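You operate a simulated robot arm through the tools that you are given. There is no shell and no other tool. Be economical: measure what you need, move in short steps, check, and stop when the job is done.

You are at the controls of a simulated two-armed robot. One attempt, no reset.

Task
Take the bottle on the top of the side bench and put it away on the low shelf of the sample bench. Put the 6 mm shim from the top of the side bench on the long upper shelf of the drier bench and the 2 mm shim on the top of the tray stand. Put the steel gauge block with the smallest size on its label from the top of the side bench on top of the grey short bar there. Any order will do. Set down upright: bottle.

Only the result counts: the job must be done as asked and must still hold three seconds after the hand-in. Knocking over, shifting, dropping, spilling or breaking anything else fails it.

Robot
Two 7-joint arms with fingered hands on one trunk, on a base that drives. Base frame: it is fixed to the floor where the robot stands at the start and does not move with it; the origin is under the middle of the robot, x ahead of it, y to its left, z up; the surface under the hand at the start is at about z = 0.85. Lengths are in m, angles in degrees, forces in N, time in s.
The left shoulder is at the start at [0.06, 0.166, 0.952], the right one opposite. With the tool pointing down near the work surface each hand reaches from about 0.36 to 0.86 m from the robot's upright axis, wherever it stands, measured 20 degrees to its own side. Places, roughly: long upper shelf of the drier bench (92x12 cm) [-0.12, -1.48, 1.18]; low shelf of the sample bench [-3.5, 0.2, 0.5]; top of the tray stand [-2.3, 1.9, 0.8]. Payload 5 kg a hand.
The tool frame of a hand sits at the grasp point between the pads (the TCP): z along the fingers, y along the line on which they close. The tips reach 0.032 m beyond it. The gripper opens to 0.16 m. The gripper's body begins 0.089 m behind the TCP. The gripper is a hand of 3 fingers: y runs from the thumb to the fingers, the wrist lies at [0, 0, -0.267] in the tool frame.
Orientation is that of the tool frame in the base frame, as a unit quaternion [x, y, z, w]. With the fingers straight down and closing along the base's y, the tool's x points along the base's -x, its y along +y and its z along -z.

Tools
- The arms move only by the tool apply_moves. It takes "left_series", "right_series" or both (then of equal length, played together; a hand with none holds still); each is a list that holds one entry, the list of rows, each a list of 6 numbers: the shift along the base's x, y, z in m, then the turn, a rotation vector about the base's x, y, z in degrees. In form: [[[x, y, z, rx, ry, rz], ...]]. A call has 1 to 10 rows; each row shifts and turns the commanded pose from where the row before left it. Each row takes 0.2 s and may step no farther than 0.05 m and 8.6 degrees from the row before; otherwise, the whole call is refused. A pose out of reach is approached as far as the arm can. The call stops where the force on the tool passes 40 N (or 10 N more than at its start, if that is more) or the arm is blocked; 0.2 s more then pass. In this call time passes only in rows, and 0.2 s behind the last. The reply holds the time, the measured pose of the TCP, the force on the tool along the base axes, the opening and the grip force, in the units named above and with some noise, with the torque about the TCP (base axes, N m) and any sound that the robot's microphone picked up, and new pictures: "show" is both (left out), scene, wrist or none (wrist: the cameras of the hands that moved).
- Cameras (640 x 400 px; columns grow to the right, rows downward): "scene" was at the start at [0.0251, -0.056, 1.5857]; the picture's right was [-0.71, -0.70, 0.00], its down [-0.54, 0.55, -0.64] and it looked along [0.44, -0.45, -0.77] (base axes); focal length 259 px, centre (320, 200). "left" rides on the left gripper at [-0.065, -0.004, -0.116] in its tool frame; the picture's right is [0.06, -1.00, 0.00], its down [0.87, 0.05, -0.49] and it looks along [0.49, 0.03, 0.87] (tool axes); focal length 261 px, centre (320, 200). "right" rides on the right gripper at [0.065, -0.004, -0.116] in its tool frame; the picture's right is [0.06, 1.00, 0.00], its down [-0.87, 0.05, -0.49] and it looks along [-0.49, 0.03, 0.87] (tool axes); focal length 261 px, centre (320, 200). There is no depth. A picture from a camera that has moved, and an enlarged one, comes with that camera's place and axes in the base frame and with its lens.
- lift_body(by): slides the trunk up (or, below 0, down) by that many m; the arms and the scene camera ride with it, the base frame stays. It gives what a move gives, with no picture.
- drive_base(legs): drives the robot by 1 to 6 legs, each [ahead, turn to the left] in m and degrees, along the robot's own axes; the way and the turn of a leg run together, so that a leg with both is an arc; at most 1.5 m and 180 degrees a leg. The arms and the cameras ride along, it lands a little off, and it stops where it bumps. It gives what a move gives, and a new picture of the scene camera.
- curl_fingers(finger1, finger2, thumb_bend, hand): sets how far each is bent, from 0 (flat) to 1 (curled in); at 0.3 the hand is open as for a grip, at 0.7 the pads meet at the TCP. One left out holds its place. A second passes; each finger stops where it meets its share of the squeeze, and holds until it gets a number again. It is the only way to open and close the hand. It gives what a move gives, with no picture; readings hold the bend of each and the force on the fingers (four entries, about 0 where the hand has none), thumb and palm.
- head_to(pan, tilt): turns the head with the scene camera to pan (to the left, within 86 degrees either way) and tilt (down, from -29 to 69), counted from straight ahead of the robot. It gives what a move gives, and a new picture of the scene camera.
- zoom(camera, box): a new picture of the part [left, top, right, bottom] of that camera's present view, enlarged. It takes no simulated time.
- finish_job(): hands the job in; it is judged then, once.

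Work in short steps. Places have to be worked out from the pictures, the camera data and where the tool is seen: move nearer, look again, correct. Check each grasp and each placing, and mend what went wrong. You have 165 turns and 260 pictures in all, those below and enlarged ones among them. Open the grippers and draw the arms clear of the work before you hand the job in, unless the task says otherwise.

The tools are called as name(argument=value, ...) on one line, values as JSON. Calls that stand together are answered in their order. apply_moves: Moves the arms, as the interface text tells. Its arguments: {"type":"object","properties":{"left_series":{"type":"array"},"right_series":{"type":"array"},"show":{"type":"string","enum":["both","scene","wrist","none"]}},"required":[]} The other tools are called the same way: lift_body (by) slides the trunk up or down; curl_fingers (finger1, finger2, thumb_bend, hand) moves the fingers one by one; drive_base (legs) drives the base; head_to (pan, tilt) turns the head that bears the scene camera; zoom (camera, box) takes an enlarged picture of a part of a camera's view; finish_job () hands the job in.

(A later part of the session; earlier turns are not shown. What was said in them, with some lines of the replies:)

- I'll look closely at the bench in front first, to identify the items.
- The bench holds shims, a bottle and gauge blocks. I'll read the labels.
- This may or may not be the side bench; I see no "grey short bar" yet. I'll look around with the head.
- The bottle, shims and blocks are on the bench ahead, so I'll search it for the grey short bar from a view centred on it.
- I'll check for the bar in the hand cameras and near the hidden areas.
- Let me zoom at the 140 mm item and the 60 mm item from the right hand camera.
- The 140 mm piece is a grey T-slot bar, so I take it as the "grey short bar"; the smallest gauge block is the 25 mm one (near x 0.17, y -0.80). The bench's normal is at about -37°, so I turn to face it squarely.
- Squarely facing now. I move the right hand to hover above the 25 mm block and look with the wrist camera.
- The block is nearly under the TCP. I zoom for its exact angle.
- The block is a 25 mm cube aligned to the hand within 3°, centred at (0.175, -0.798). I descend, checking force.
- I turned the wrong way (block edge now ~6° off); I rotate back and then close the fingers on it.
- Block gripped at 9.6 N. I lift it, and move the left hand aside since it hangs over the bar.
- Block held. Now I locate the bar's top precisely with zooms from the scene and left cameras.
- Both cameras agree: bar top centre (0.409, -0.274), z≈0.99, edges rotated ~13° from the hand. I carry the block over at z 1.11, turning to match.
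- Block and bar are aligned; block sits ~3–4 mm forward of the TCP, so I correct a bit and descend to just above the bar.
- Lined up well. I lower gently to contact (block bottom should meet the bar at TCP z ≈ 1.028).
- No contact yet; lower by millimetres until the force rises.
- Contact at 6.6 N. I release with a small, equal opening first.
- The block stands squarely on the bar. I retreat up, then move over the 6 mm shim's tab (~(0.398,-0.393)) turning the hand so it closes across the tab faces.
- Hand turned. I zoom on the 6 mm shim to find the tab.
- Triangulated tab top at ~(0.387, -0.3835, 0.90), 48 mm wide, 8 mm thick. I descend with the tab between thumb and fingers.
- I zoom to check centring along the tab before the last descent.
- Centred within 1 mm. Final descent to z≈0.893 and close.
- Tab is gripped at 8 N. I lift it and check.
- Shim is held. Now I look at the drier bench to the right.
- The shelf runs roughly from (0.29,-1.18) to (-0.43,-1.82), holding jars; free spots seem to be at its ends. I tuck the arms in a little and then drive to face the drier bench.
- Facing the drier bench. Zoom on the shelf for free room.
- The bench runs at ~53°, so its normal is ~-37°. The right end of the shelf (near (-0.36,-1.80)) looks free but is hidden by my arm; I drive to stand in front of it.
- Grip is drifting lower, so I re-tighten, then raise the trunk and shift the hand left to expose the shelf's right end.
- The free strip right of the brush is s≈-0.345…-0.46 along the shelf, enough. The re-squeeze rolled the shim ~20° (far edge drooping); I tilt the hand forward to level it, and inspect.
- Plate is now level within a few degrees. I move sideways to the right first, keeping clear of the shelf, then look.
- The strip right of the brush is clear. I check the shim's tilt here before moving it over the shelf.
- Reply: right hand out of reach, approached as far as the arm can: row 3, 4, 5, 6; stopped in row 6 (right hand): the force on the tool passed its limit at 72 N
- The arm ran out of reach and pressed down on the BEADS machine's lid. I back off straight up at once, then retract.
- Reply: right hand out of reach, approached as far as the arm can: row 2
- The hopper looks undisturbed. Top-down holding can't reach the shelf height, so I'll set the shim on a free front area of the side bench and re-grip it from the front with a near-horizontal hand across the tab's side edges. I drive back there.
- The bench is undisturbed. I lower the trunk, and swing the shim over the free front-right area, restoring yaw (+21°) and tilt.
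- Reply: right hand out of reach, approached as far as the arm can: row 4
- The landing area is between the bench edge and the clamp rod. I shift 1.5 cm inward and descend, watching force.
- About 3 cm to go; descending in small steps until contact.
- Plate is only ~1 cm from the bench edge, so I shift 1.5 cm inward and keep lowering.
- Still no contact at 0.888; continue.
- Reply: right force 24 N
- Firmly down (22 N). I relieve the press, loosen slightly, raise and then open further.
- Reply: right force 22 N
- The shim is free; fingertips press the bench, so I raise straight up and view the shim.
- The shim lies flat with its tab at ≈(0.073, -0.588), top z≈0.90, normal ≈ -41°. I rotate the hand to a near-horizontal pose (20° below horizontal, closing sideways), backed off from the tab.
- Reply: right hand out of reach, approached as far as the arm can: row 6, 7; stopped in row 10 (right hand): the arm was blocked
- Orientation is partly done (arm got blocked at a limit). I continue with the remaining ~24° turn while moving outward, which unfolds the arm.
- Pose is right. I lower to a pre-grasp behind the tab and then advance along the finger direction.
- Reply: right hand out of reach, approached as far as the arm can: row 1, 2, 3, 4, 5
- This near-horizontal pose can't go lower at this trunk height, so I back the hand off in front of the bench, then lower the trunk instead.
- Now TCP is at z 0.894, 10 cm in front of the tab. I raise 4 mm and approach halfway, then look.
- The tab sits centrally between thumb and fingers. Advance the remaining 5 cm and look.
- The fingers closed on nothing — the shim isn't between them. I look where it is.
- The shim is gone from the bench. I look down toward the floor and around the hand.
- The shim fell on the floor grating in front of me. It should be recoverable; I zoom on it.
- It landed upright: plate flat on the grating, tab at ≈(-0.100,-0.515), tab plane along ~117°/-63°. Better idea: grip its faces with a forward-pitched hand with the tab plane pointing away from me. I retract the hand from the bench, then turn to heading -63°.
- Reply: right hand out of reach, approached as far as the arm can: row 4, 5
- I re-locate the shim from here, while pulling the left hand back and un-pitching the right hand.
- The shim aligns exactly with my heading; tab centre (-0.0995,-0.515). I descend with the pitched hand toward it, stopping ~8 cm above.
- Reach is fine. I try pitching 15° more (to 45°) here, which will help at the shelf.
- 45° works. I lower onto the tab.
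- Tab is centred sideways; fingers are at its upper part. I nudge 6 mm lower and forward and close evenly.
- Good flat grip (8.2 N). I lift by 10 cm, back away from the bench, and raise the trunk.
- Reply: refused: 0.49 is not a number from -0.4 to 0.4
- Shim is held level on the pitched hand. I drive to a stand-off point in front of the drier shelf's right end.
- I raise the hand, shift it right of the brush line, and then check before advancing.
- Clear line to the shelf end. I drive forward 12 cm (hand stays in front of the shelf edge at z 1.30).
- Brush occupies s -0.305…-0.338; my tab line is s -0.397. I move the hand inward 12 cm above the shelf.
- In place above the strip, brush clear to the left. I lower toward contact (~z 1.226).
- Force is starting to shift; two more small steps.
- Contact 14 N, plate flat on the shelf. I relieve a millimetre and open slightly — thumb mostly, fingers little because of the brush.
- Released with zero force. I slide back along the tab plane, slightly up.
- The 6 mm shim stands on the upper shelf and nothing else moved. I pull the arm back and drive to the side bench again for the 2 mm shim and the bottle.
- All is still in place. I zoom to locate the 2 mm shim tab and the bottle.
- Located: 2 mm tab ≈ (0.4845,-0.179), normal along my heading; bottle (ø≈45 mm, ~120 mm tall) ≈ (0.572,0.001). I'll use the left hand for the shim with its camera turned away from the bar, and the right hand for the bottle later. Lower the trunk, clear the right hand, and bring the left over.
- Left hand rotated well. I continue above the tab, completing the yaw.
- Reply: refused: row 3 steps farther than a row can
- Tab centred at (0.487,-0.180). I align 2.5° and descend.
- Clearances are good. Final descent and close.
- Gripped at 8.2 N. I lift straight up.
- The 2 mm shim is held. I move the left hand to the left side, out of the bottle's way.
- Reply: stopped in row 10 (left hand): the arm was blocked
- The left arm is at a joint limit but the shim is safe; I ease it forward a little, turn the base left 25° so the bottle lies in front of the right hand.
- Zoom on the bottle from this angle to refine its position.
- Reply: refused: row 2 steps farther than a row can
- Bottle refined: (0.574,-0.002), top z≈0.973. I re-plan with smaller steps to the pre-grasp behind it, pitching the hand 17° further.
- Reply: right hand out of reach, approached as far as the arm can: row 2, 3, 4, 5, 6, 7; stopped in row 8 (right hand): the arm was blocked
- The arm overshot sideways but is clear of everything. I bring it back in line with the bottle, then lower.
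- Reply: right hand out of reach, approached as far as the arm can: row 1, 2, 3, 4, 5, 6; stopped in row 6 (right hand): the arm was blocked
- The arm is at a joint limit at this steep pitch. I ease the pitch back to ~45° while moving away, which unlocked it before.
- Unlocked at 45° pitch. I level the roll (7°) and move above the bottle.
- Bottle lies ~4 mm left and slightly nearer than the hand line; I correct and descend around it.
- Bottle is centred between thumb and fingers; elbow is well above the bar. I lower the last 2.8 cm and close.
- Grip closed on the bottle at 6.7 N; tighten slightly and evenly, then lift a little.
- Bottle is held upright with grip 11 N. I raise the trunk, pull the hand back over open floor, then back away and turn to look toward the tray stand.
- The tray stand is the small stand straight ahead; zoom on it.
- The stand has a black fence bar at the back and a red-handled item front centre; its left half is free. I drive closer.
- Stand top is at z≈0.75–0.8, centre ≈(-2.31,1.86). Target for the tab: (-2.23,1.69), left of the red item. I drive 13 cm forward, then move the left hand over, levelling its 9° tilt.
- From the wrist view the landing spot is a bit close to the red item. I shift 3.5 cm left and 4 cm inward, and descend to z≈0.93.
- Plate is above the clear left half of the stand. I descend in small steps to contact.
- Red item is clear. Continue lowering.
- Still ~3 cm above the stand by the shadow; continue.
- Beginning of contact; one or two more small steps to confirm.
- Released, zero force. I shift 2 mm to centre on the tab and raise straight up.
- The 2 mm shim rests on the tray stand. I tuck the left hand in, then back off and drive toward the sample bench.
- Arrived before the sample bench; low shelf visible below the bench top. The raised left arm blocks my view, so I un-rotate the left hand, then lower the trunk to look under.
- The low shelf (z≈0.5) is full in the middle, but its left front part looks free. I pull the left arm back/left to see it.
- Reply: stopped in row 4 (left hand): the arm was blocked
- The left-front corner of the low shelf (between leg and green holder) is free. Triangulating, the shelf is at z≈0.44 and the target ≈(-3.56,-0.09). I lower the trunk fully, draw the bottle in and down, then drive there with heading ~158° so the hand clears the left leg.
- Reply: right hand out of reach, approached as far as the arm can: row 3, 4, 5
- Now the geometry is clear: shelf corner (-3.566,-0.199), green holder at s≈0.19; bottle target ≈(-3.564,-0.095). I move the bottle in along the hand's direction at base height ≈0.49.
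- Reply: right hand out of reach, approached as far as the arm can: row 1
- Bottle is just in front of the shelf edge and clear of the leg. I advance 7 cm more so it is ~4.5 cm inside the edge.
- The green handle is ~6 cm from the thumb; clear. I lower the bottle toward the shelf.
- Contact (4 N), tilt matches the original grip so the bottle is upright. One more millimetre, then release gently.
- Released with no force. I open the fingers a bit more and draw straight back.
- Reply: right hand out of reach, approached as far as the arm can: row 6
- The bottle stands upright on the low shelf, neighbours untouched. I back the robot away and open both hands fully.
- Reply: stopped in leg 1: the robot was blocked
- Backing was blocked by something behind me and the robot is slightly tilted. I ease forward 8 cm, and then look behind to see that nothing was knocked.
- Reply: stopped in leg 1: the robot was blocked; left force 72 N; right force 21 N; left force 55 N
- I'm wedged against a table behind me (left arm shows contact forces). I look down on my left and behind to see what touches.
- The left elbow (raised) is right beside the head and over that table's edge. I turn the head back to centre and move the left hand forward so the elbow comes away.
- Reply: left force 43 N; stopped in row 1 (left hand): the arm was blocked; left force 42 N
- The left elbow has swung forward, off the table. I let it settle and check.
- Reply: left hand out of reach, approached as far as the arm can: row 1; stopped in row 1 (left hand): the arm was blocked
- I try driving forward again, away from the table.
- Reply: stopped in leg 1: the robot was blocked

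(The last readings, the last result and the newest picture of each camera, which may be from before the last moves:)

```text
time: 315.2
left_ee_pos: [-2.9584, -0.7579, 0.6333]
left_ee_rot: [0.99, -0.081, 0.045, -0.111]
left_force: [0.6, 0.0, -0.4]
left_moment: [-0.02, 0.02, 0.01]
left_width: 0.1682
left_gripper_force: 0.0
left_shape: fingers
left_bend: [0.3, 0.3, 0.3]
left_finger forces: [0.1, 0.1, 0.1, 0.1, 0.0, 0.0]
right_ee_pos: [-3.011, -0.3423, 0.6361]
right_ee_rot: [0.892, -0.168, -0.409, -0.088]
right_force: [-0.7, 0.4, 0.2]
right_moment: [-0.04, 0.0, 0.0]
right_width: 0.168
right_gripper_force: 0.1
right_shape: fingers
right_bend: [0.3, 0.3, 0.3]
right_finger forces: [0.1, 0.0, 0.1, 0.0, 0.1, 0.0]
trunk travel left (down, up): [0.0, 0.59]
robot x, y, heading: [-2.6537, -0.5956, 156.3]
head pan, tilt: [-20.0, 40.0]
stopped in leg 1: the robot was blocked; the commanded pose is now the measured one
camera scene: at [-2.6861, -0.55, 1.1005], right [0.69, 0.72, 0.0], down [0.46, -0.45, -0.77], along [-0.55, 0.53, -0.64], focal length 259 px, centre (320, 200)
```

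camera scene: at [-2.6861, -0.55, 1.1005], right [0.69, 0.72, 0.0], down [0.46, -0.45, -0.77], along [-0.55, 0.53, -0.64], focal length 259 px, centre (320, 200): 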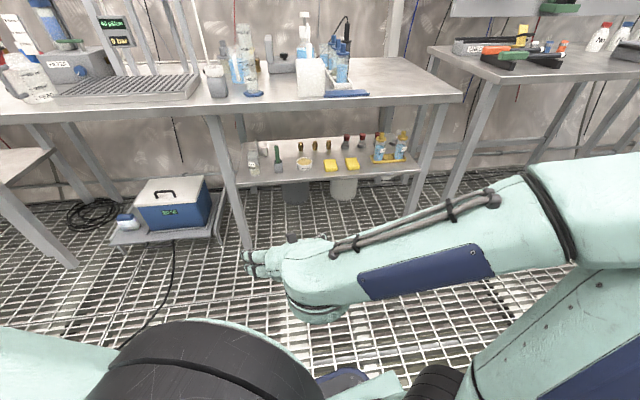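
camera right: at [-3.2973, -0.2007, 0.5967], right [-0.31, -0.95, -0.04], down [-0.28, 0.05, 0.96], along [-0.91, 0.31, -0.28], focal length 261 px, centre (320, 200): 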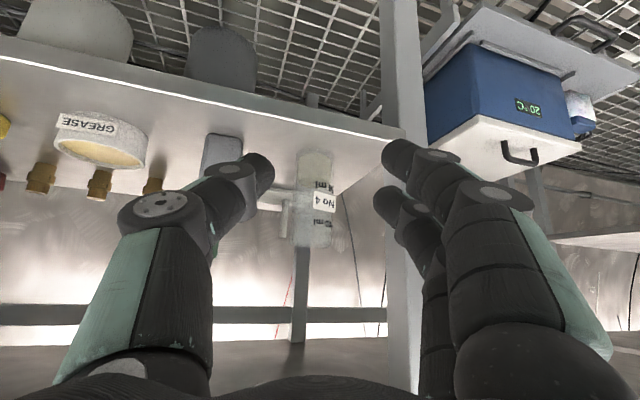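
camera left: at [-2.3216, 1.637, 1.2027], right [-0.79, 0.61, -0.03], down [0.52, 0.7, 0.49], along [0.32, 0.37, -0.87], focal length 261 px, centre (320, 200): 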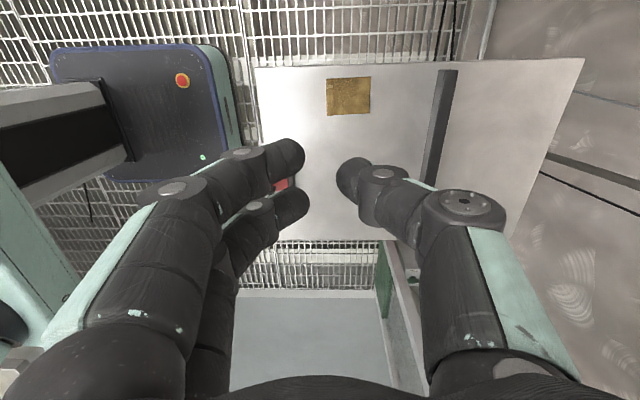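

It moved 3 cm and is level again with no forces. Once more forward.

drive_base(legs=[[0.15, 0]])

```text
time: 316.6
left_ee_pos: [-3.0929, -0.6982, 0.6329]
left_ee_rot: [0.99, -0.08, 0.045, -0.111]
left_force: [-0.1, 0.1, -0.3]
left_moment: [0.0, 0.01, -0.06]
left_width: 0.1684
left_gripper_force: 0.0
left_shape: fingers
left_bend: [0.3, 0.3, 0.3]
left_finger forces: [0.0, 0.0, 0.1, 0.0, 0.1, 0.0]
right_ee_pos: [-3.1497, -0.2827, 0.6363]
right_ee_rot: [0.893, -0.167, -0.409, -0.088]
right_force: [-0.6, 0.5, 0.0]
right_moment: [0.0, -0.05, 0.01]
right_width: 0.1683
right_gripper_force: 0.0
right_shape: fingers
right_bend: [0.3, 0.3, 0.3]
right_finger forces: [0.1, 0.0, 0.1, 0.0, 0.0, 0.1]
trunk travel left (down, up): [0.0, 0.59]
robot x, y, heading: [-2.7904, -0.5379, 156.2]
head pan, tilt: [-20.0, 40.0]
camera scene: at [-2.8227, -0.4904, 1.1006], right [0.69, 0.72, 0.0], down [0.47, -0.44, -0.77], along [-0.55, 0.53, -0.64], focal length 259 px, centre (320, 200)
```

scene: 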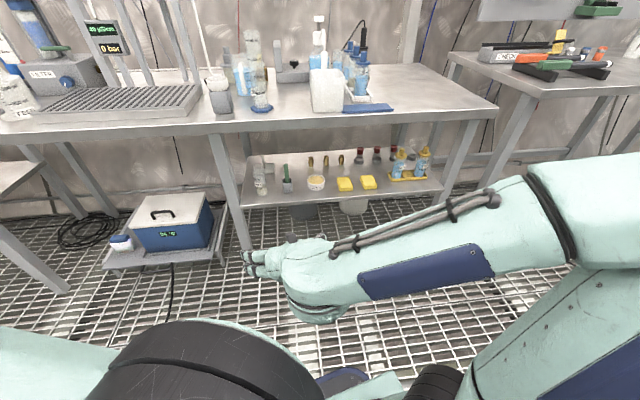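

The robot is free and level, the bottle and its neighbours are standing undisturbed, and the table behind showed its items in place. Both hands are open and clear; all four placements were confirmed, so I hand in.

finish_job()

```text
The job is handed in.
```

I handed the job in with all four placements done, but I have no verdict back and a few things went wrong on the way.

**Placed:**
- The 25 mm gauge block is on top of the grey bar labelled 140 mm. I took that as the grey short bar, because it was the only one on the side bench that fitted.
- The 6 mm shim is on the long upper shelf of the drier bench, at its right end.
- The 2 mm shim is on the top of the tray stand.
- The bottle is upright on the low shelf of the sample bench.

**Mishaps:**
- The 6 mm shim fell to the floor while I was changing my grip on it. I picked it up and placed it.
- My hand pressed hard (72 N) on the lid of the BEADS machine on the drier bench; it looked unmoved afterwards.
- After setting the bottle down, I backed into a table behind me and was stuck for a moment. The items I could see on that table were still in place, but I did not check all of it.
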